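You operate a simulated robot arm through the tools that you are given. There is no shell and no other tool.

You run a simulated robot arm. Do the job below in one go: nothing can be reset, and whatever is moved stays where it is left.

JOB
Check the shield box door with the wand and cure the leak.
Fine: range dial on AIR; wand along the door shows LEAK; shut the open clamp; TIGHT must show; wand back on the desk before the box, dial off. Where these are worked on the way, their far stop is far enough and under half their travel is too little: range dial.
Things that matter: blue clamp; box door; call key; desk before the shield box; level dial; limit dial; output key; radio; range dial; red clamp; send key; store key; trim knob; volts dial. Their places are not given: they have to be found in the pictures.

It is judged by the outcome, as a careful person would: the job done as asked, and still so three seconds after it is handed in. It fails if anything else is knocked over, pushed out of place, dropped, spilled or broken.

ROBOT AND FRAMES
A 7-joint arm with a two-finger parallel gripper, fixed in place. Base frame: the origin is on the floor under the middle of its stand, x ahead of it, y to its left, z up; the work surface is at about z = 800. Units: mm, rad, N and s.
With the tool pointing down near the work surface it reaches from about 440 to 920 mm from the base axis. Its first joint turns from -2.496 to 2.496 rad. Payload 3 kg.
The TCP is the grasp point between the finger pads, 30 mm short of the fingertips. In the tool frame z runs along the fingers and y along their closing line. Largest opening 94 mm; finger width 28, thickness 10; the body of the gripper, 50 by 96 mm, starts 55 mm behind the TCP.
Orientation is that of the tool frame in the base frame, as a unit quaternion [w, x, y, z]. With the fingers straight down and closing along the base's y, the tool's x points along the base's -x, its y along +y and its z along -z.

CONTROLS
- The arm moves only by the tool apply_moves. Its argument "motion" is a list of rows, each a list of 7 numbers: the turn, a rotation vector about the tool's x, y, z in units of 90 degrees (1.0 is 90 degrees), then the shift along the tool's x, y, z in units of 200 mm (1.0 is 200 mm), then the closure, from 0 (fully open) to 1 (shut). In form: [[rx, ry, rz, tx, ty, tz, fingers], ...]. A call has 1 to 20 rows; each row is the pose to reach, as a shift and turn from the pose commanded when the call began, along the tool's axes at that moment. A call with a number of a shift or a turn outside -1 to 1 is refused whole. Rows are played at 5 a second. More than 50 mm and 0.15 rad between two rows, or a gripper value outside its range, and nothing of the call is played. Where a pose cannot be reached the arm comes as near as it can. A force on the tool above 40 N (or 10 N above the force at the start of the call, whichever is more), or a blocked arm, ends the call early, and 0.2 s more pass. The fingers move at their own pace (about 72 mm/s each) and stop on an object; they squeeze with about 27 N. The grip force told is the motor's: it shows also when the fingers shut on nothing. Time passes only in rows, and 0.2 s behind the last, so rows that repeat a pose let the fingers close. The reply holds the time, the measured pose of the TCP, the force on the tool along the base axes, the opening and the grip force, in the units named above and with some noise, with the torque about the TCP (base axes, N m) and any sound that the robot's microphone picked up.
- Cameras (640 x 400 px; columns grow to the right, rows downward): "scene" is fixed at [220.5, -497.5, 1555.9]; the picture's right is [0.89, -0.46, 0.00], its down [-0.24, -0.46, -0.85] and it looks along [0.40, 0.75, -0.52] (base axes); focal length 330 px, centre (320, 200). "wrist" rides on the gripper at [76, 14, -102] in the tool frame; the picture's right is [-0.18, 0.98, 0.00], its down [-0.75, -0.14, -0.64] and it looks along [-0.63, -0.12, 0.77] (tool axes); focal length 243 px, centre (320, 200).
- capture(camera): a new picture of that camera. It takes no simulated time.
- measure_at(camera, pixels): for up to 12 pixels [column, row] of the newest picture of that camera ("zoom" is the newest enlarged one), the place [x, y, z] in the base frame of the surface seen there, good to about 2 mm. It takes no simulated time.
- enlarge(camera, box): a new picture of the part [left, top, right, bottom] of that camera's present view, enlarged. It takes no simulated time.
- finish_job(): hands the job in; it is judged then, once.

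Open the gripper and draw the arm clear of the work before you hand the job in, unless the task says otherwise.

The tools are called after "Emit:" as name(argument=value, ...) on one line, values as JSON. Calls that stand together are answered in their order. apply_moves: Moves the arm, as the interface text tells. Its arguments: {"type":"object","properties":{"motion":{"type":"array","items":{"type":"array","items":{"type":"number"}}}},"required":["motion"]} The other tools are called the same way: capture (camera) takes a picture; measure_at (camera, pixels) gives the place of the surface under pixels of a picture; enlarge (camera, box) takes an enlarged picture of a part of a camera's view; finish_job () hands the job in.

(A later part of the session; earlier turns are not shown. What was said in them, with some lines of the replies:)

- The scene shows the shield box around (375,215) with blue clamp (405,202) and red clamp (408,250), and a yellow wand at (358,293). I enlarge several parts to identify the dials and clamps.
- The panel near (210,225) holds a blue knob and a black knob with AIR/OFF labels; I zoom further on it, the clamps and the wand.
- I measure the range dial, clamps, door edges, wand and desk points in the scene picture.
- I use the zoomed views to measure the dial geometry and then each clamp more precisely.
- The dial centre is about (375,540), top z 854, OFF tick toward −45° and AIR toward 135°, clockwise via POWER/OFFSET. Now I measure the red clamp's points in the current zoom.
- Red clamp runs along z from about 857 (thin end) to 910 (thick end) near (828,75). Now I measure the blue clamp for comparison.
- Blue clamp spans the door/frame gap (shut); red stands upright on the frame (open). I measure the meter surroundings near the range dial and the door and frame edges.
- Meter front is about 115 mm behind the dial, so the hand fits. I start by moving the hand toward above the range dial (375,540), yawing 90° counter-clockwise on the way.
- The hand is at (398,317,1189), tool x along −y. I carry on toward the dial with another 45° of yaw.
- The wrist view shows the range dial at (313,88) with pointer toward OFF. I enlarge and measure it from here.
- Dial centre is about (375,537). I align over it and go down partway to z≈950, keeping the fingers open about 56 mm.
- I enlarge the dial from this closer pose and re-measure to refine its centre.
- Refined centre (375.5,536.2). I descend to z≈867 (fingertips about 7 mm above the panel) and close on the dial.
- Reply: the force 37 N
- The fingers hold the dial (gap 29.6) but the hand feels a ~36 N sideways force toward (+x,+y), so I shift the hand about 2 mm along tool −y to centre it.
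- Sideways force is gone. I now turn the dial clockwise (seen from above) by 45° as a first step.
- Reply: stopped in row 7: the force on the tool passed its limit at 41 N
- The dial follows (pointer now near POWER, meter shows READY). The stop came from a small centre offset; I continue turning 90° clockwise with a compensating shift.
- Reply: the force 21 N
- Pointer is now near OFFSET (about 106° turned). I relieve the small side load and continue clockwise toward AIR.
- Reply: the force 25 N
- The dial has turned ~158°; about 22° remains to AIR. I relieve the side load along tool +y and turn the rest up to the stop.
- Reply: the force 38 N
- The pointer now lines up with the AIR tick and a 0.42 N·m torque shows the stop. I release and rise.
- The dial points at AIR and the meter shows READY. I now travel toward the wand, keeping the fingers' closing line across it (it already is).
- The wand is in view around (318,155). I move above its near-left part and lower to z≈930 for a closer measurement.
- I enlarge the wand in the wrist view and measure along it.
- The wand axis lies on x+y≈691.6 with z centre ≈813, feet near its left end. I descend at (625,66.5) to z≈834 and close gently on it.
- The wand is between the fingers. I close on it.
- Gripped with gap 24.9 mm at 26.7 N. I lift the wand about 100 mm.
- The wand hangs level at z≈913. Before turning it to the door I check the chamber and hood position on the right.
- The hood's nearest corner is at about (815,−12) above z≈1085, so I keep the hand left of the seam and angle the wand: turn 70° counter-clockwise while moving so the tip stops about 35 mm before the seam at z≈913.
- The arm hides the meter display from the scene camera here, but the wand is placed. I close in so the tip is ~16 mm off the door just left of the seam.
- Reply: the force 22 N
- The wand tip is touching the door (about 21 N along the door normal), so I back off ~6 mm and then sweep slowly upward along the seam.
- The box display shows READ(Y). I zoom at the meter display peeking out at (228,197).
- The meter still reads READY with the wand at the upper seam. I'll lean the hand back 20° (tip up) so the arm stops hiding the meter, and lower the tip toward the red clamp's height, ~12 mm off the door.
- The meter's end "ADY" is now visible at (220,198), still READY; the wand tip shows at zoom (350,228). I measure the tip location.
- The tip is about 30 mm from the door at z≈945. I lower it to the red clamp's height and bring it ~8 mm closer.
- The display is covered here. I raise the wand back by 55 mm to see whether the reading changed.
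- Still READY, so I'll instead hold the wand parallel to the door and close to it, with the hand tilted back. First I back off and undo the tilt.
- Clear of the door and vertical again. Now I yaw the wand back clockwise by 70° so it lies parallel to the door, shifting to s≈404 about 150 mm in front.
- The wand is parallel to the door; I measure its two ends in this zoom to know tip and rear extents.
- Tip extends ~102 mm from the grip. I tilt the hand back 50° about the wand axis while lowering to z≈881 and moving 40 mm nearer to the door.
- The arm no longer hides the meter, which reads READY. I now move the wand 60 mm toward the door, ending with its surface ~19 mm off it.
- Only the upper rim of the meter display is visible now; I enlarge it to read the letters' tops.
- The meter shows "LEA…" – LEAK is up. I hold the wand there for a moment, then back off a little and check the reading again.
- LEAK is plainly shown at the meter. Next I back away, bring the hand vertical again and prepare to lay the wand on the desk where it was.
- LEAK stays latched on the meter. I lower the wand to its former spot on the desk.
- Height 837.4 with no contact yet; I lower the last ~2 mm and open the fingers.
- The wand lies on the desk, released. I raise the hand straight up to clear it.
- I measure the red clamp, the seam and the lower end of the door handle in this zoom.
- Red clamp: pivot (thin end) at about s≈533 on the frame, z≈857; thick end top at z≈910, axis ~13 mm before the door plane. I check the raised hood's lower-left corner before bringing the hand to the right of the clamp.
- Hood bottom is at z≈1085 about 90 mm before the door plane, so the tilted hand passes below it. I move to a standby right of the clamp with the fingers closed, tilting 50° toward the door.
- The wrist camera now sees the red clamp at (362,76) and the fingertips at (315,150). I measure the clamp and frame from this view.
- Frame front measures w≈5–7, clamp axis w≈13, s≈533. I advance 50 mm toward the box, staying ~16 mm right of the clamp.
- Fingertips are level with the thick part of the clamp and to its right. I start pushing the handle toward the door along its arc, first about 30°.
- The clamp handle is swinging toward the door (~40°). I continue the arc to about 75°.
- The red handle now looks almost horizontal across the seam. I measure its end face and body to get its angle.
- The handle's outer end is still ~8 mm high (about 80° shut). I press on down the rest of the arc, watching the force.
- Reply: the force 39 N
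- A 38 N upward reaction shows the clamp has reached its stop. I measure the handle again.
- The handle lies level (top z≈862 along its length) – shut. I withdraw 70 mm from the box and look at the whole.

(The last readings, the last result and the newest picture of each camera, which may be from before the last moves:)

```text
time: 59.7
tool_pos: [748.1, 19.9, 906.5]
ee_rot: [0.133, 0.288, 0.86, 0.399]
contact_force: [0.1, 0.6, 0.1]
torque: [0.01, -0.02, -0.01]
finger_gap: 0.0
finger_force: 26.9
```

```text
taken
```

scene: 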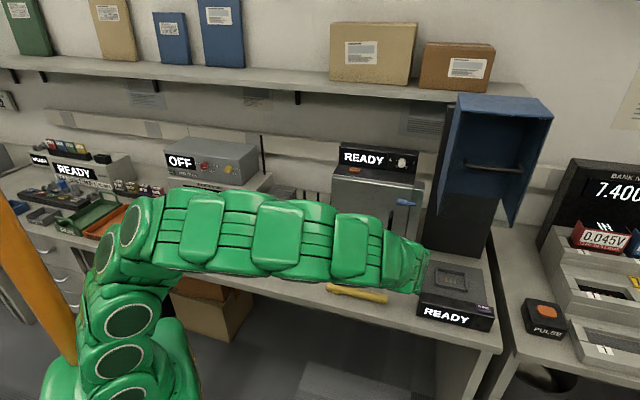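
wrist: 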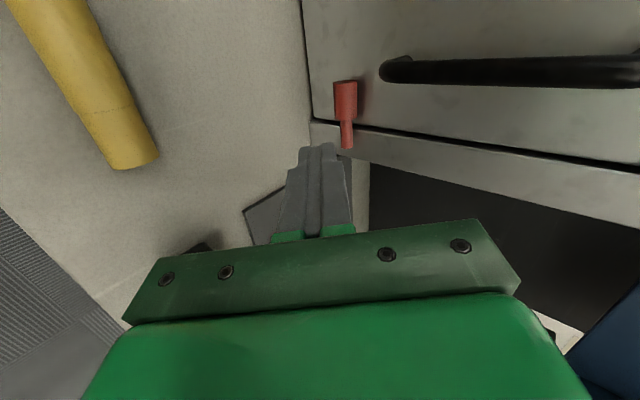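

Now I return to above the wand with the hand vertical and the fingers opening.

Emit:
apply_moves(motion=[[0.0693, -0.0049, 0.0104, 0.0792, 0.0182, -0.045, 1.0], [0.1386, -0.0097, 0.0208, 0.1584, 0.0363, -0.0899, 1.0], [0.2079, -0.0146, 0.0312, 0.2376, 0.0545, -0.1349, 0.9], [0.2773, -0.0194, 0.0416, 0.3168, 0.0727, -0.1799, 0.7], [0.3466, -0.0243, 0.052, 0.3959, 0.0908, -0.2248, 0.5], [0.4159, -0.0291, 0.0624, 0.4751, 0.109, -0.2698, 0.3], [0.4852, -0.034, 0.0728, 0.5543, 0.1271, -0.3147, 0.2], [0.5545, -0.0388, 0.0832, 0.6335, 0.1453, -0.3597, 0.2], [0.5545, -0.0388, 0.0832, 0.6335, 0.1453, -0.3597, 0.2]])

Emit:
capture(camera="wrist")

Emit:
capture(camera="scene")

Emit:
enlarge(camera="scene", box=[310, 180, 430, 310])

```text
time: 61.7
tool_pos: [623.4, 69.1, 975.9]
ee_rot: [0.0, 0.383, 0.924, -0.002]
contact_force: [0.4, 0.4, -0.1]
torque: [0.0, -0.03, 0.0]
finger_gap: 75.2
finger_force: 0.0
```

```text
taken
```

wrist: 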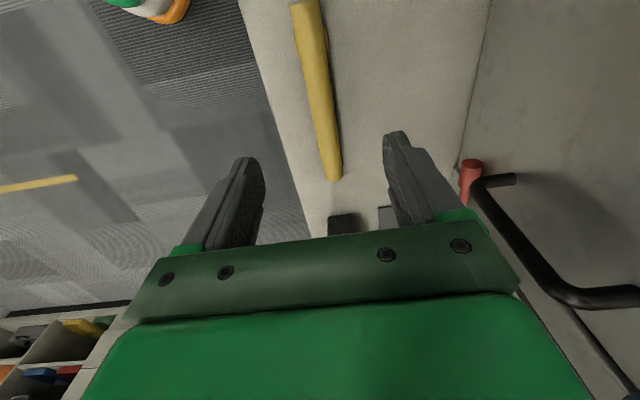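

```text
taken
```

scene: 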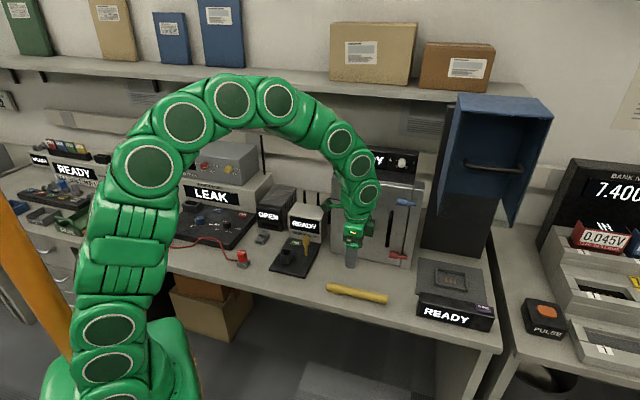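

```text
3.08 times, centred on (370, 245) of scene
```

zoom: 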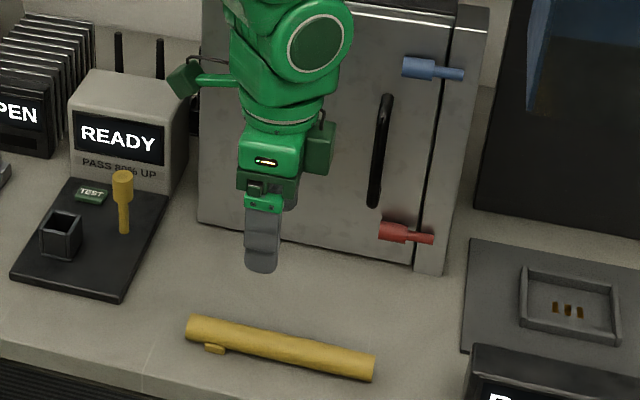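

The red clamp is now shut like the blue one; the meter still holds LEAK. I descend on the wand again and grip it.

Emit:
apply_moves(motion=[[0, 0, 0, -0.0124, 0, 0.15, 0.2], [0, 0, 0, -0.0124, 0, 0.32, 0.2], [0, 0, 0, -0.0124, 0, 0.48, 0.2], [0, 0, 0, -0.0124, 0, 0.6, 0.2], [0, 0, 0, -0.0124, 0, 0.67, 0.2], [0, 0, 0, -0.0124, 0, 0.703, 0.2], [0, 0, 0, -0.0124, 0, 0.703, 0.2]])

Emit:
capture(camera="wrist")

```text
time: 63.3
tool_pos: [624.0, 66.6, 833.9]
ee_rot: [-0.001, 0.382, 0.924, -0.002]
contact_force: [0.5, 0.6, -0.1]
torque: [-0.01, 0.03, 0.0]
finger_gap: 75.1
finger_force: 0.0
```

```text
taken
```

wrist: 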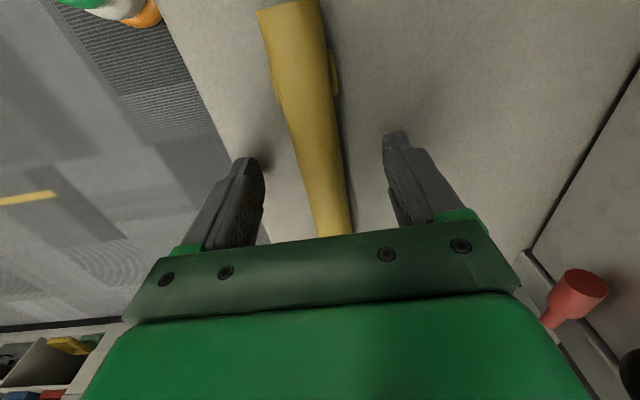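

The wand sits between the open fingers at z≈834. I close on it and lift it about 100 mm.

Emit:
apply_moves(motion=[[0, 0, 0, 0, 0, 0, 0.4], [0, 0, 0, 0, 0, 0, 0.6], [0, 0, 0, 0, 0, 0, 0.72], [0, 0, 0, 0, 0, 0, 0.8], [0, 0, 0, 0, 0, 0, 0.8], [0, 0, 0, 0, 0, 0, 0.8], [0, 0, 0, 0, 0, -0.05, 0.8], [0, 0, 0, 0, 0, -0.15, 0.8], [0, 0, 0, 0, 0, -0.3, 0.8], [0, 0, 0, 0, 0, -0.45, 0.8], [0, 0, 0, 0, 0, -0.5, 0.8], [0, 0, 0, 0, 0, -0.5, 0.8]])

Emit:
capture(camera="scene")

```text
time: 65.9
tool_pos: [626.0, 65.7, 933.5]
ee_rot: [0.001, 0.383, 0.924, -0.003]
contact_force: [0.4, -0.1, -0.7]
torque: [0.02, -0.01, 0.01]
finger_gap: 24.8
finger_force: 26.9
```

```text
taken
```

scene: 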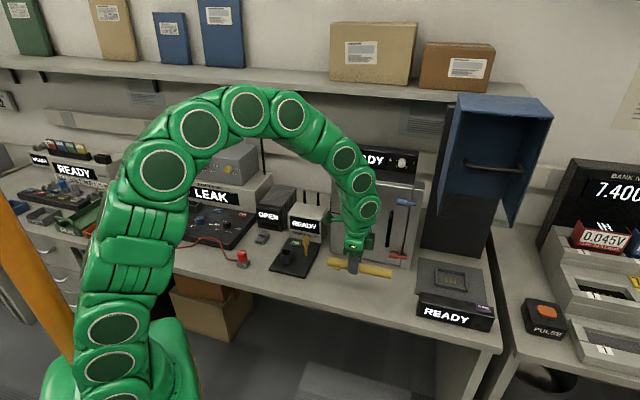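

LEAK still displayed. I repeat the tilt-and-approach pose, shifted ~33 mm left so the wand tip stays clear of the now-shut red clamp.

Emit:
apply_moves(motion=[[-0.0695, 0, 0, 0.0164, 0.0334, 0.0334, 0.8], [-0.139, 0, 0, 0.0328, 0.0668, 0.0669, 0.8], [-0.2085, 0, 0, 0.0491, 0.1001, 0.1003, 0.8], [-0.278, 0, 0, 0.0655, 0.1335, 0.1338, 0.8], [-0.3475, 0, 0, 0.0819, 0.1669, 0.1672, 0.8], [-0.417, 0, 0, 0.0983, 0.2003, 0.2006, 0.8], [-0.4865, 0, 0, 0.1146, 0.2336, 0.2341, 0.8], [-0.556, 0, 0, 0.131, 0.267, 0.2675, 0.8], [-0.556, 0, 0, 0.131, 0.267, 0.2675, 0.8]])

Emit:
capture(camera="scene")

Emit:
enlarge(camera="scene", box=[310, 180, 430, 310])

```text
time: 67.9
tool_pos: [645.1, 121.5, 881.0]
ee_rot: [0.162, 0.346, 0.838, 0.39]
contact_force: [-0.4, -0.8, -0.2]
torque: [-0.05, 0.04, 0.01]
finger_gap: 24.8
finger_force: 26.9
```

```text
taken
```

scene: 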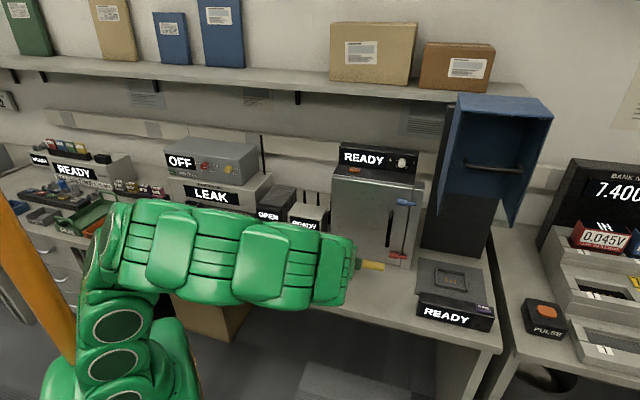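

```text
3.08 times, centred on (370, 245) of scene
```

zoom: 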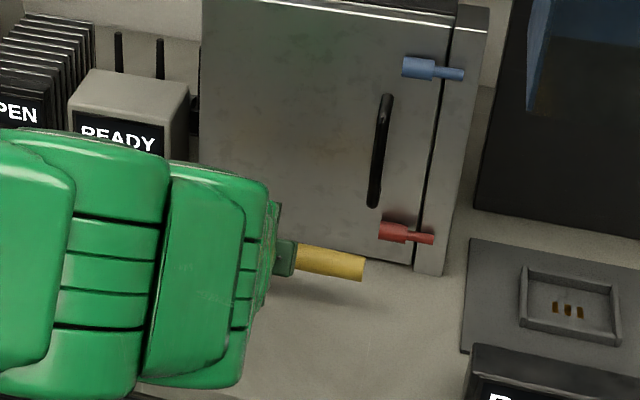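

The wand tip is at s≈472, just left of the shut red handle. I shift 8 mm further left and approach the door 60 mm in small steps.

Emit:
apply_moves(motion=[[0, 0, 0, 0.02, 0.048, 0.058, 0.8], [0, 0, 0, 0.04, 0.097, 0.115, 0.8], [0, 0, 0, 0.04, 0.145, 0.172, 0.8], [0, 0, 0, 0.04, 0.193, 0.23, 0.8], [0, 0, 0, 0.04, 0.193, 0.23, 0.8], [0, 0, 0, 0.04, 0.193, 0.23, 0.8]])

Emit:
capture(camera="scene")

Emit:
enlarge(camera="scene", box=[160, 170, 260, 215])

```text
time: 69.3
tool_pos: [682.0, 169.3, 881.4]
ee_rot: [0.163, 0.347, 0.838, 0.389]
contact_force: [0.0, -0.9, -1.7]
torque: [0.0, 0.0, 0.02]
finger_gap: 24.8
finger_force: 27.0
```

```text
taken
```

scene: 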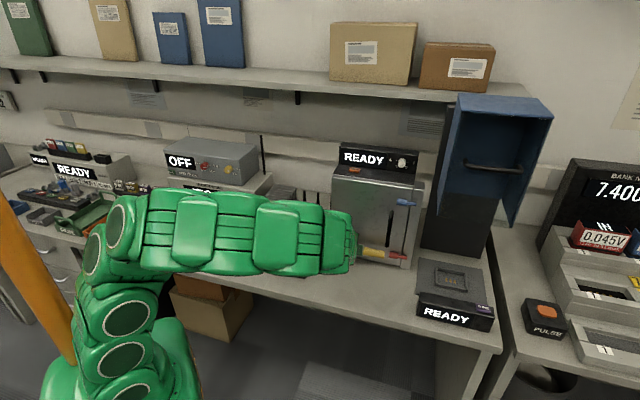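

```text
6.40 times, centred on (210, 192) of scene
```

zoom: 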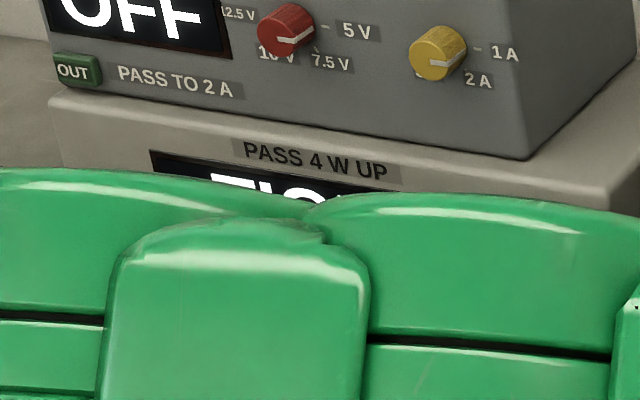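

The display's tops now read "TIG…" – TIGHT. I hold a second, then back away 60 mm and confirm.

Emit:
apply_moves(motion=[[0, 0, 0, 0, 0, 0, 0.8], [0, 0, 0, 0, 0, 0, 0.8], [0, 0, 0, 0, 0, 0, 0.8], [0, 0, 0, 0, 0, 0, 0.8], [0, 0, 0, 0, 0, 0, 0.8], [0, 0, 0, 0, -0.048, -0.058, 0.8], [0, 0, 0, 0, -0.097, -0.115, 0.8], [0, 0, 0, 0, -0.145, -0.172, 0.8], [0, 0, 0, 0, -0.193, -0.23, 0.8], [0, 0, 0, 0, -0.193, -0.23, 0.8]])

Emit:
capture(camera="scene")

Emit:
enlarge(camera="scene", box=[160, 170, 260, 215])

```text
time: 71.5
tool_pos: [638.2, 126.6, 880.7]
ee_rot: [0.162, 0.346, 0.838, 0.39]
contact_force: [0.5, 0.0, -1.3]
torque: [-0.02, -0.01, -0.02]
finger_gap: 24.6
finger_force: 27.6
```

```text
taken
```

scene: 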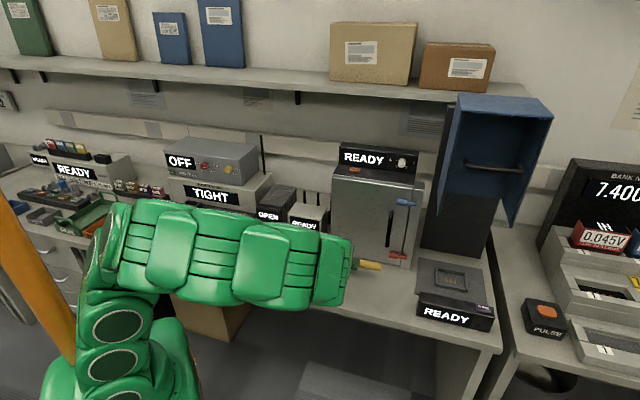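

```text
6.40 times, centred on (210, 192) of scene
```

zoom: 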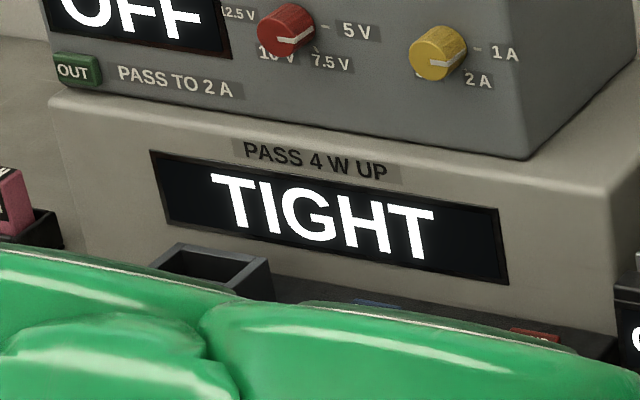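

TIGHT is shown in full. I bring the hand vertical again over the wand's desk place.

Emit:
apply_moves(motion=[[0.0695, 0, 0, -0.0208, 0.0043, -0.0458, 0.8], [0.139, 0, 0, -0.0415, 0.0085, -0.0917, 0.8], [0.2085, 0, 0, -0.0623, 0.0128, -0.1375, 0.8], [0.278, 0, 0, -0.083, 0.017, -0.1833, 0.8], [0.3475, 0, 0, -0.1038, 0.0213, -0.2291, 0.8], [0.417, 0, 0, -0.1245, 0.0255, -0.275, 0.8], [0.4865, 0, 0, -0.1453, 0.0298, -0.3208, 0.8], [0.556, 0, 0, -0.166, 0.034, -0.3666, 0.8], [0.556, 0, 0, -0.166, 0.034, -0.3666, 0.8]])

Emit:
capture(camera="scene")

```text
time: 73.5
tool_pos: [626.9, 67.1, 934.9]
ee_rot: [0.0, 0.383, 0.924, -0.002]
contact_force: [0.4, 0.3, -0.6]
torque: [0.01, 0.01, 0.0]
finger_gap: 24.8
finger_force: 27.0
```

```text
taken
```

scene: 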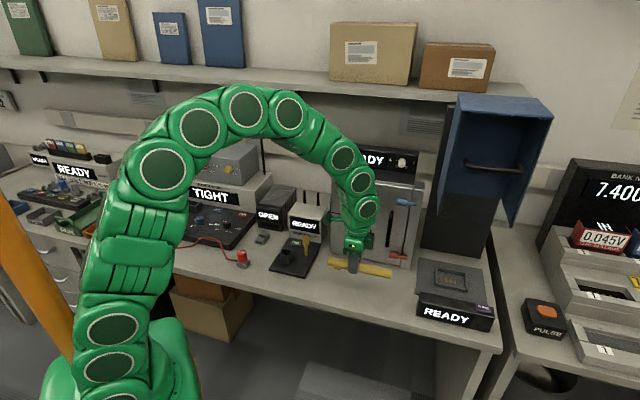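

I lower the wand to just above the desk.

Emit:
apply_moves(motion=[[0, 0, 0, 0.0046, -0.009, 0.12, 0.8], [0, 0, 0, 0.0046, -0.009, 0.26, 0.8], [0, 0, 0, 0.0046, -0.009, 0.38, 0.8], [0, 0, 0, 0.0046, -0.009, 0.45, 0.8], [0, 0, 0, 0.0046, -0.009, 0.48, 0.8], [0, 0, 0, 0.0046, -0.009, 0.49, 0.8], [0, 0, 0, 0.0046, -0.009, 0.49, 0.8]])

Emit:
enlarge(camera="scene", box=[310, 240, 410, 320])

```text
time: 75.1
tool_pos: [624.5, 66.9, 835.3]
ee_rot: [0.0, 0.382, 0.924, -0.002]
contact_force: [0.7, -0.1, -0.8]
torque: [0.01, 0.02, 0.0]
finger_gap: 25.1
finger_force: 27.1
```

```text
5.00 times, centred on (360, 280) of scene
```

zoom: 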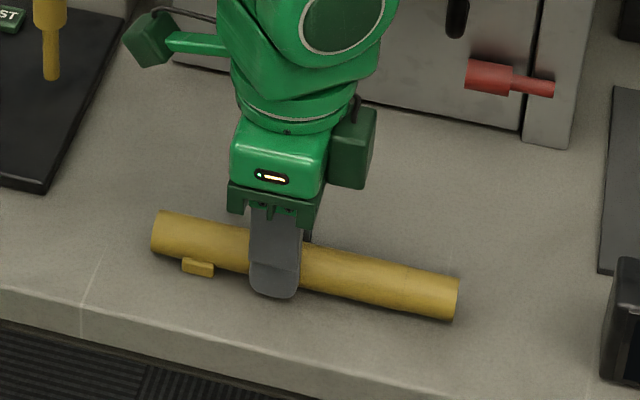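

I lower the last ~1.5 mm, open slowly, wait a moment and rise.

Emit:
apply_moves(motion=[[0, 0, 0, 0, 0, 0.004, 0.8], [0, 0, 0, 0, 0, 0.007, 0.8], [0, 0, 0, 0, 0, 0.007, 0.7], [0, 0, 0, 0, 0, 0.007, 0.6], [0, 0, 0, 0, 0, 0.007, 0.4], [0, 0, 0, 0, 0, 0.007, 0.3], [0, 0, 0, 0, 0, 0.007, 0.3], [0, 0, 0, 0, 0, -0.1, 0.3], [0, 0, 0, 0, 0, -0.3, 0.3], [0, 0, 0, 0, 0, -0.5, 0.3], [0, 0, 0, 0, 0, -0.7, 0.3], [0, 0, 0, 0, 0, -0.9, 0.3], [0, 0, 0, 0, 0, -0.9, 0.3]])

Emit:
capture(camera="scene")

Emit:
enlarge(camera="scene", box=[310, 240, 410, 320])

```text
time: 77.9
tool_pos: [623.4, 66.4, 1016.1]
ee_rot: [0.0, 0.382, 0.924, -0.001]
contact_force: [-0.3, 0.7, 0.2]
torque: [0.0, -0.01, 0.01]
finger_gap: 65.6
finger_force: 0.0
```

```text
taken
```

scene: 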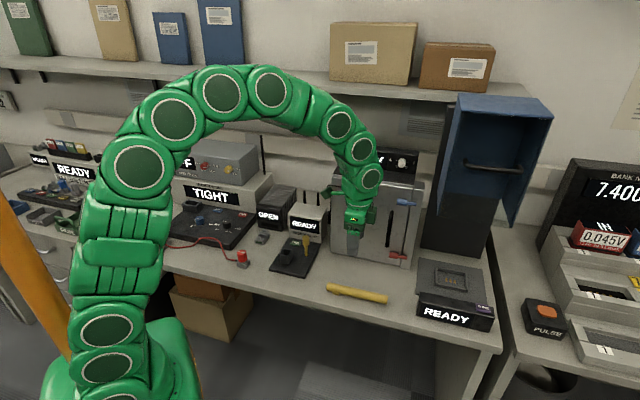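

```text
5.00 times, centred on (360, 280) of scene
```

zoom: 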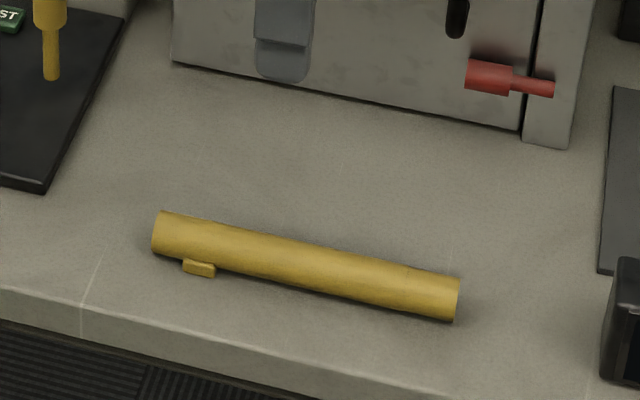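

The wand lies back in its place, TIGHT showing, red clamp shut. Now I travel back to the range dial at z≈1050.

Emit:
apply_moves(motion=[[0, 0, 0, 0.18, 0.054, -0.06, 0.4], [0, 0, 0, 0.36, 0.108, -0.12, 0.4], [0, 0, 0, 0.54, 0.162, -0.165, 0.4], [0, 0, 0, 0.72, 0.216, -0.165, 0.4], [0, 0, 0, 0.9, 0.27, -0.165, 0.4]])

Emit:
apply_moves(motion=[[0, 0, 0, 0.18, 0.054, 0, 0.4], [0, 0, 0, 0.36, 0.108, 0, 0.4], [0, 0, 0, 0.54, 0.162, 0, 0.4], [0, 0, 0, 0.72, 0.216, 0, 0.4], [0, 0, 0, 0.9, 0.27, 0, 0.4]])

Emit:
apply_moves(motion=[[0, 0, 0, 0.19, 0.06, 0, 0.4], [0, 0, 0, 0.38, 0.12, 0, 0.4], [0, 0, 0, 0.57, 0.18, 0, 0.4], [0, 0, 0, 0.752, 0.238, 0, 0.4], [0, 0, 0, 0.752, 0.238, 0, 0.4]])

Emit:
capture(camera="wrist")

Emit:
capture(camera="scene")

```text
time: 79.1
tool_pos: [533.5, 234.5, 1049.8]
ee_rot: [0.0, 0.382, 0.924, -0.002]
contact_force: [-0.1, -1.0, 0.1]
torque: [0.0, 0.0, 0.0]
finger_gap: 56.6
finger_force: 0.1
```

```text
time: 80.3
tool_pos: [444.3, 399.1, 1047.4]
ee_rot: [0.0, 0.381, 0.924, -0.002]
contact_force: [0.2, -0.7, 0.0]
torque: [-0.01, 0.02, 0.02]
finger_gap: 56.5
finger_force: 0.1
```

```text
time: 81.5
tool_pos: [371.4, 537.8, 1048.9]
ee_rot: [0.0, 0.383, 0.924, -0.001]
contact_force: [0.1, 0.2, -1.1]
torque: [0.01, 0.03, -0.04]
finger_gap: 56.3
finger_force: 0.0
```

```text
taken
```

wrist: 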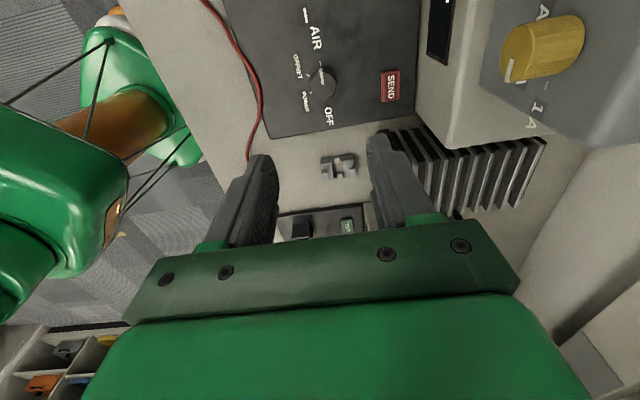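

```text
taken
```

scene: 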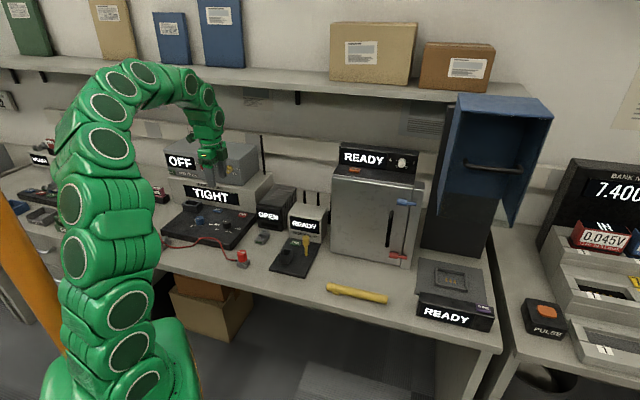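

The dial at (322,82) still points to AIR. I align and descend to z≈890, just above the knob, to verify alignment.

Emit:
apply_moves(motion=[[0, 0, 0, -0.008, 0.012, 0.15, 0.4], [0, 0, 0, -0.016, 0.0237, 0.35, 0.4], [0, 0, 0, -0.016, 0.0237, 0.55, 0.4], [0, 0, 0, -0.016, 0.0237, 0.7, 0.4], [0, 0, 0, -0.016, 0.0237, 0.79, 0.4], [0, 0, 0, -0.016, 0.0237, 0.79, 0.4]])

Emit:
capture(camera="wrist")

Emit:
enlarge(camera="wrist", box=[250, 90, 390, 230])

```text
time: 82.9
tool_pos: [377.7, 537.6, 888.5]
ee_rot: [0.0, 0.382, 0.924, -0.002]
contact_force: [-0.2, 0.2, 0.3]
torque: [-0.01, 0.0, -0.03]
finger_gap: 56.5
finger_force: 0.0
```

```text
taken
```

wrist: 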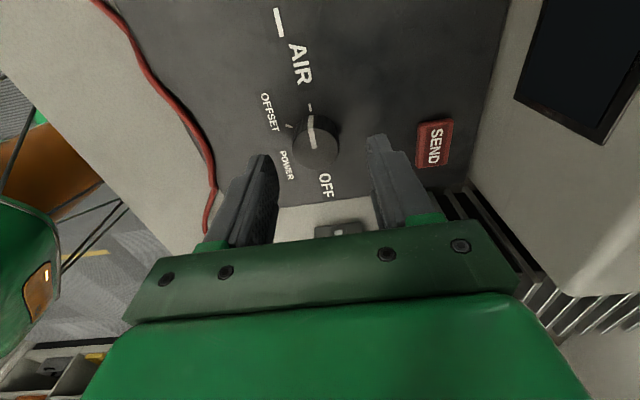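

```text
2.86 times, centred on (320, 160) of wrist
```

zoom: 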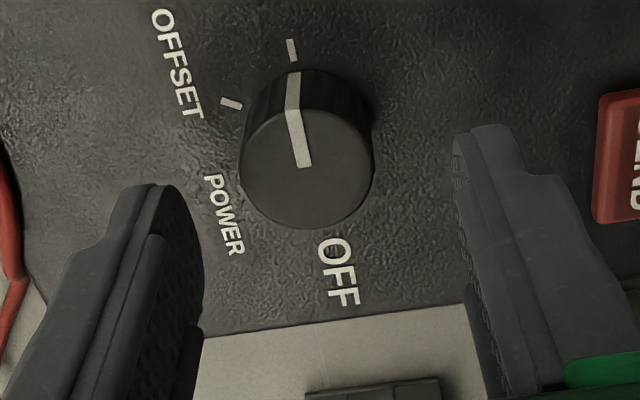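

The knob appears slightly left of the finger middle. I measure the knob's top and ticks from this view to refine.

Emit:
measure_at(camera="zoom", pixels=[[305, 175], [245, 165], [368, 165], [305, 120], [305, 222], [291, 50], [231, 104], [302, 160], [340, 260]])

```text
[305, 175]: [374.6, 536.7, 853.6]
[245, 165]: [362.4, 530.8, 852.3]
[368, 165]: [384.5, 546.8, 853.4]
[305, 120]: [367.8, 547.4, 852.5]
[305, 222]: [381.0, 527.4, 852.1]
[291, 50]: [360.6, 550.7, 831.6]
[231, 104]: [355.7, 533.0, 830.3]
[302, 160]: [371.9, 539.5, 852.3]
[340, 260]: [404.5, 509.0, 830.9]
```

Knob centre is about (375,537.4). I shift ~2 mm, descend to z≈867 and close on the dial.

Emit:
apply_moves(motion=[[0, 0, 0, 0.0053, -0.0081, 0.03, 0.4], [0, 0, 0, 0.0053, -0.0081, 0.07, 0.4], [0, 0, 0, 0.0053, -0.0081, 0.105, 0.4], [0, 0, 0, 0.0053, -0.0081, 0.105, 0.5], [0, 0, 0, 0.0053, -0.0081, 0.105, 0.65], [0, 0, 0, 0.0053, -0.0081, 0.105, 0.8], [0, 0, 0, 0.0053, -0.0081, 0.105, 0.8], [0, 0, 0, 0.0053, -0.0081, 0.105, 0.8]])

```text
time: 84.7
tool_pos: [375.5, 537.2, 866.9]
ee_rot: [0.0, 0.381, 0.924, -0.003]
contact_force: [-13.7, -12.8, 1.3]
torque: [0.04, 0.09, 0.02]
finger_gap: 29.5
finger_force: 44.3
```

Gripped; an 18 N side load along −y of the tool tells me to shift ~1 mm that way. Then I turn counter-clockwise 40°.

Emit:
apply_moves(motion=[[0, 0, 0, 0, -0.005, 0, 0.8], [0, 0, -0.06, 0, -0.005, 0, 0.8], [0, 0, -0.14, 0, -0.005, 0, 0.8], [0, 0, -0.22, 0, -0.005, 0, 0.8], [0, 0, -0.3, 0, -0.005, 0, 0.8], [0, 0, -0.38, 0, -0.005, 0, 0.8], [0, 0, -0.45, 0, -0.005, 0, 0.8]])

Emit:
enlarge(camera="wrist", box=[250, 80, 390, 220])

```text
time: 86.3
tool_pos: [376.0, 536.8, 868.8]
ee_rot: [-0.001, 0.037, 0.999, -0.001]
contact_force: [5.1, -6.0, -28.6]
torque: [0.32, -0.49, 0.02]
finger_gap: 29.5
finger_force: 44.3
```

```text
2.86 times, centred on (320, 150) of wrist
```

zoom: 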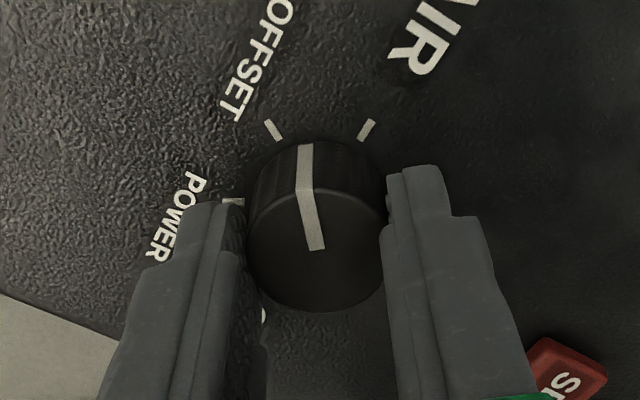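

Dial follows, between AIR and OFFSET. I ease 1 mm downward (vertical load −29 N) and continue counter-clockwise.

Emit:
apply_moves(motion=[[0, 0, -0.03, 0, 0, 0.006, 0.8], [0, 0, -0.1, 0, 0, 0.008, 0.8], [0, 0, -0.18, 0, 0, 0.008, 0.8], [0, 0, -0.26, 0, 0, 0.008, 0.8], [0, 0, -0.34, 0, 0, 0.008, 0.8], [0, 0, -0.42, 0, 0, 0.008, 0.8], [0, 0, -0.5, 0, 0, 0.008, 0.8]])

Emit:
enlarge(camera="wrist", box=[250, 80, 390, 220])

```text
time: 87.9
tool_pos: [376.4, 538.8, 868.5]
ee_rot: [0.0, -0.348, 0.937, 0.001]
contact_force: [9.7, 19.9, 22.8]
torque: [0.17, -0.08, -0.01]
finger_gap: 29.8
finger_force: 45.5
```

```text
2.86 times, centred on (320, 150) of wrist
```

zoom: 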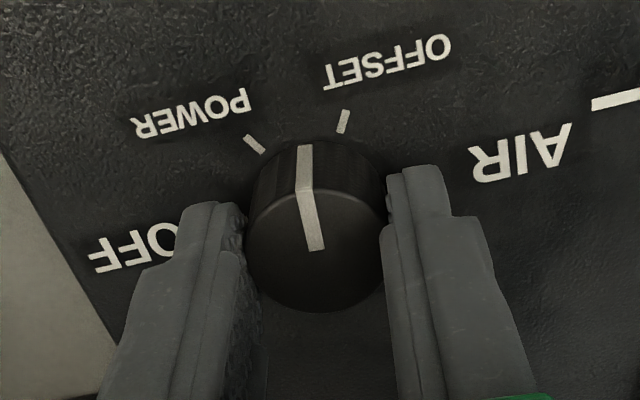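

The pointer is between OFFSET and POWER (about 86° done). I relieve the loads and keep turning toward OFF.

Emit:
apply_moves(motion=[[0, 0, -0.03, -0.005, 0.002, -0.005, 0.8], [0, 0, -0.1, -0.005, 0.002, -0.005, 0.8], [0, 0, -0.18, -0.005, 0.002, -0.005, 0.8], [0, 0, -0.26, -0.005, 0.002, -0.005, 0.8], [0, 0, -0.34, -0.005, 0.002, -0.005, 0.8], [0, 0, -0.42, -0.005, 0.002, -0.005, 0.8], [0, 0, -0.5, -0.005, 0.002, -0.005, 0.8]])

Emit:
enlarge(camera="wrist", box=[250, 80, 390, 220])

```text
time: 89.5
tool_pos: [375.3, 538.7, 867.6]
ee_rot: [-0.001, -0.68, 0.733, 0.0]
contact_force: [-24.0, 12.3, 16.6]
torque: [0.4, 0.4, -0.05]
finger_gap: 29.8
finger_force: 44.6
```

```text
2.86 times, centred on (320, 150) of wrist
```

zoom: 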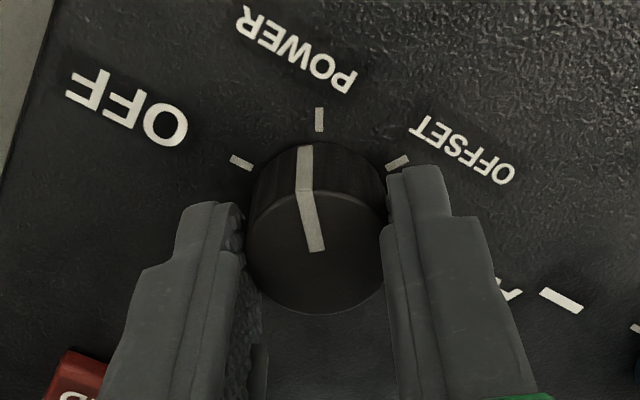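

Passing POWER now; about 49° remain to OFF. I relieve the side load and turn the rest to the stop.

Emit:
apply_moves(motion=[[0, 0, -0.03, -0.003, 0.007, -0.004, 0.8], [0, 0, -0.1, -0.003, 0.007, -0.004, 0.8], [0, 0, -0.18, -0.003, 0.007, -0.004, 0.8], [0, 0, -0.26, -0.003, 0.007, -0.004, 0.8], [0, 0, -0.34, -0.003, 0.007, -0.004, 0.8], [0, 0, -0.42, -0.003, 0.007, -0.004, 0.8], [0, 0, -0.49, -0.003, 0.007, -0.004, 0.8]])

Emit:
enlarge(camera="wrist", box=[250, 80, 390, 220])

```text
time: 91.1
tool_pos: [374.9, 538.5, 868.5]
ee_rot: [0.003, 0.905, -0.425, 0.0]
contact_force: [-5.7, -13.5, -0.6]
torque: [-0.79, -0.7, 0.02]
finger_gap: 29.5
finger_force: 44.3
```

```text
2.86 times, centred on (320, 150) of wrist
```

zoom: 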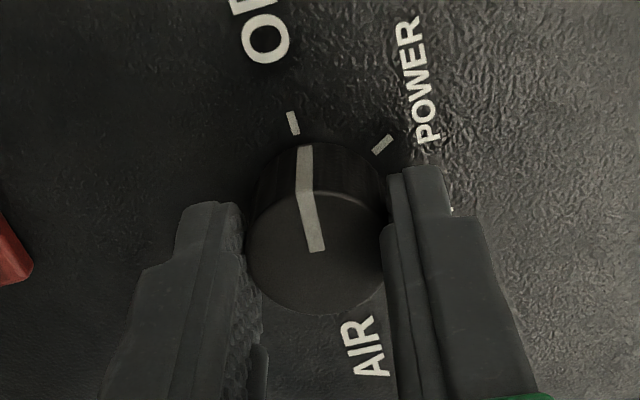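

About 5° remain. I turn slightly beyond to seat the dial on its OFF stop.

Emit:
apply_moves(motion=[[0, 0, -0.03, 0, 0.0035, 0, 0.8], [0, 0, -0.06, 0, 0.0035, 0, 0.8], [0, 0, -0.08, 0, 0.0035, 0, 0.8], [0, 0, -0.08, 0, 0.0035, 0, 0.8]])

Emit:
enlarge(camera="wrist", box=[250, 80, 390, 220])

Emit:
capture(camera="scene")

```text
time: 92.1
tool_pos: [374.3, 537.8, 867.2]
ee_rot: [0.002, 0.93, -0.368, -0.001]
contact_force: [-10.2, -7.1, -9.0]
torque: [0.21, 0.08, -0.4]
finger_gap: 29.6
finger_force: 44.9
```

```text
2.86 times, centred on (320, 150) of wrist
```

zoom: 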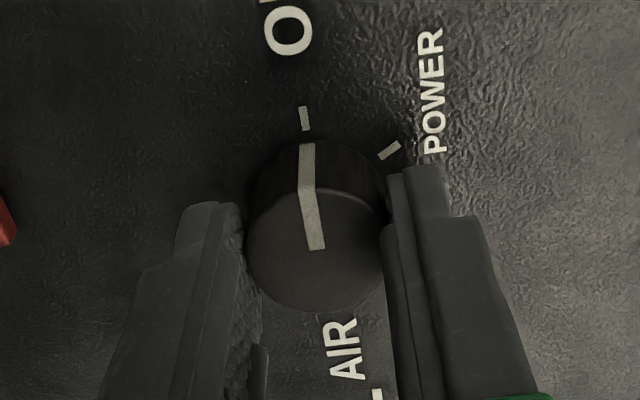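

```text
taken
```

scene: 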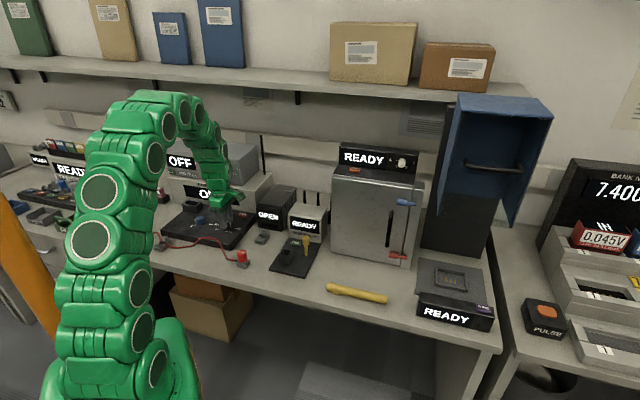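

The pointer meets the OFF tick, a −0.4 N·m torque shows the stop, and the meter starts with "O". I release, rise and check.

Emit:
apply_moves(motion=[[0, 0, 0, 0, 0, 0, 0.6], [0, 0, 0, 0, 0, 0, 0.4], [0, 0, 0, 0, 0, 0, 0.4], [0, 0, 0, 0, 0, -0.15, 0.4], [0, 0, 0, 0, 0, -0.4, 0.4], [0, 0, 0, 0, 0, -0.65, 0.4], [0, 0, 0, 0, 0, -0.9, 0.4], [0, 0, 0, 0, 0, -0.9, 0.4]])

Emit:
capture(camera="scene")

Emit:
enlarge(camera="scene", box=[160, 170, 280, 255])

Emit:
capture(camera="wrist")

```text
time: 93.9
tool_pos: [374.8, 538.3, 1049.2]
ee_rot: [0.003, 0.93, -0.367, -0.001]
contact_force: [0.6, 0.2, -0.5]
torque: [0.0, -0.04, 0.01]
finger_gap: 56.2
finger_force: 0.0
```

```text
taken
```

scene: 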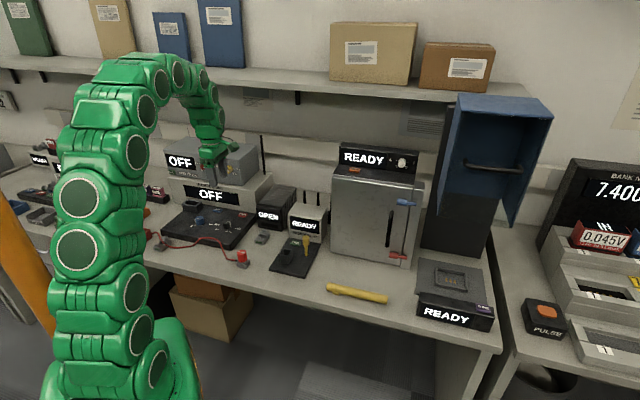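

```text
4.71 times, centred on (220, 212) of scene
```

zoom: 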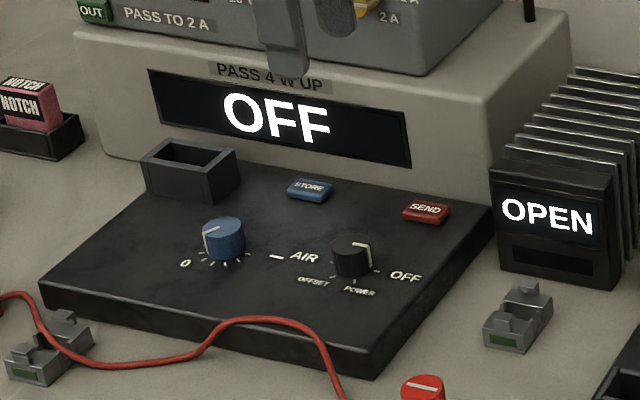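

```text
taken
```

wrist: 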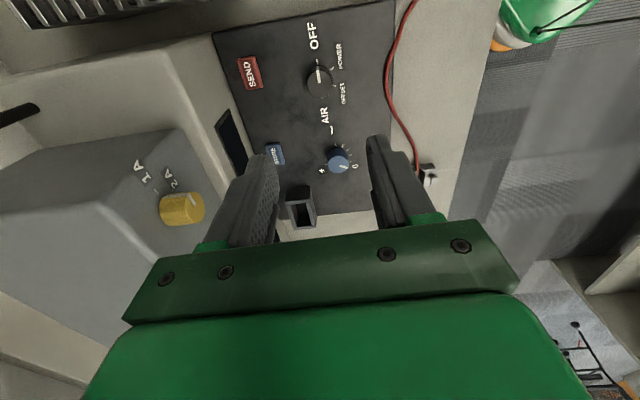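

The meter reads OFF and the dial points to OFF; the wand is on the desk and both clamps are shut. I open the gripper fully and draw the arm clear and up.

Emit:
apply_moves(motion=[[0, 0, 0, 0, 0, -0.15, 0.3], [0, 0, 0, 0, 0, -0.35, 0.1], [0, 0, 0, 0.15, 0.09, -0.55, 0.0], [0, 0, 0, 0.33, 0.18, -0.7, 0.0], [0, 0, 0, 0.51, 0.28, -0.75, 0.0], [0, 0, 0, 0.695, 0.378, -0.75, 0.0], [0, 0, 0, 0.695, 0.378, -0.75, 0.0]])

Emit:
capture(camera="scene")

Emit:
enlarge(camera="scene", box=[310, 130, 450, 320])

Emit:
enlarge(camera="scene", box=[120, 140, 340, 280])

```text
refused: row 3 steps farther than a row can; nothing moved
```

```text
taken
```

scene: 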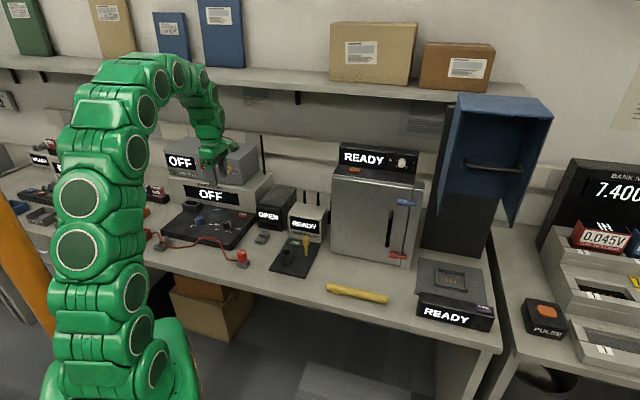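

```text
2.11 times, centred on (380, 225) of scene
```

zoom: 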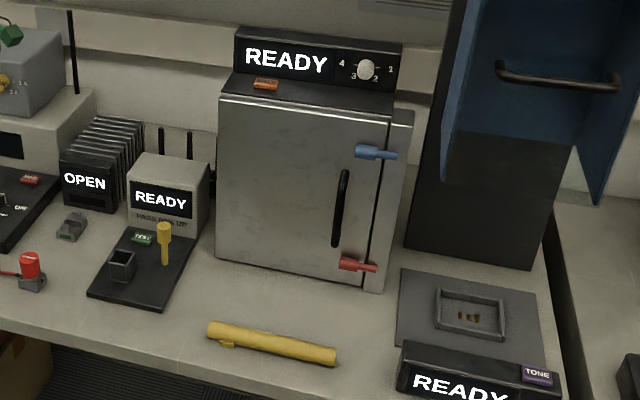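

```text
2.86 times, centred on (230, 210) of scene
```

zoom: 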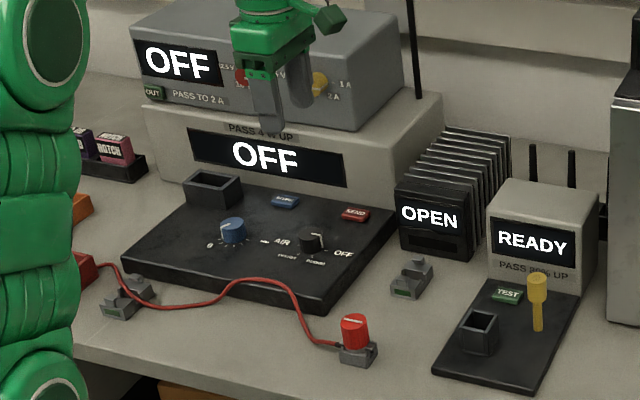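

The scene is in the wanted state (meter OFF, both clamps shut, wand on desk). That retreat was refused for too large a step, so I repeat it with smaller rows.

Emit:
apply_moves(motion=[[0, 0, 0, 0, 0, -0.15, 0.3], [0, 0, 0, 0, 0, -0.33, 0.1], [0, 0, 0, 0, 0, -0.5, 0.0], [0, 0, 0, 0.1, 0.055, -0.62, 0.0], [0, 0, 0, 0.25, 0.136, -0.7, 0.0], [0, 0, 0, 0.4, 0.218, -0.75, 0.0], [0, 0, 0, 0.55, 0.3, -0.75, 0.0], [0, 0, 0, 0.695, 0.378, -0.75, 0.0], [0, 0, 0, 0.695, 0.378, -0.75, 0.0]])

Emit:
capture(camera="scene")

Emit:
enlarge(camera="scene", box=[160, 140, 440, 320])

```text
time: 95.9
tool_pos: [425.6, 387.5, 1199.4]
ee_rot: [0.002, 0.93, -0.368, 0.0]
contact_force: [-0.4, 0.8, 0.7]
torque: [-0.01, 0.0, 0.0]
finger_gap: 94.0
finger_force: 0.2
```

```text
taken
```

scene: 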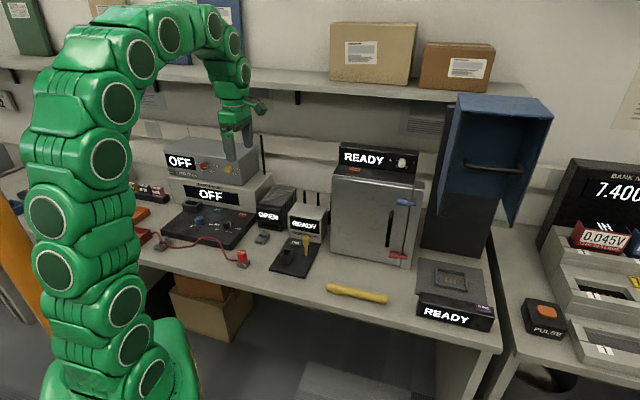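

```text
2.22 times, centred on (300, 230) of scene
```

zoom: 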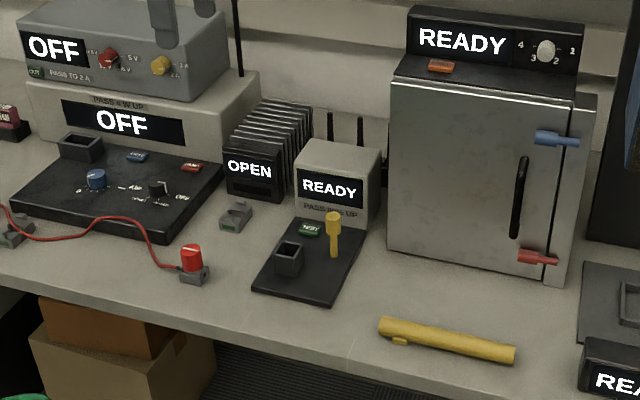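

The arm is clear and the gripper open. The meter reads OFF, both clamps are shut across the seam, the wand rests on the desk before the box, and nothing else looks moved. I hand the job in.

Emit:
finish_job()

```text
The job is handed in.
```

The leak in the shield box door is cured, and I've handed the job in.

- **Leak check:** With the range dial on AIR, the wand held along the door showed LEAK on the meter.
- **Cure:** The red clamp was the open one. I swung it down to its stop, so both clamps now lie shut across the door seam.
- **Recheck:** A second pass with the wand along the door showed TIGHT.
- **Left as asked:** The wand is back in its place on the desk before the box. The range dial is on OFF and the meter reads OFF.

On an early pass the wand tip touched the door with about 21 N, and I backed it off. In the last pictures nothing else looks moved. The gripper is open and the arm is clear of the work.
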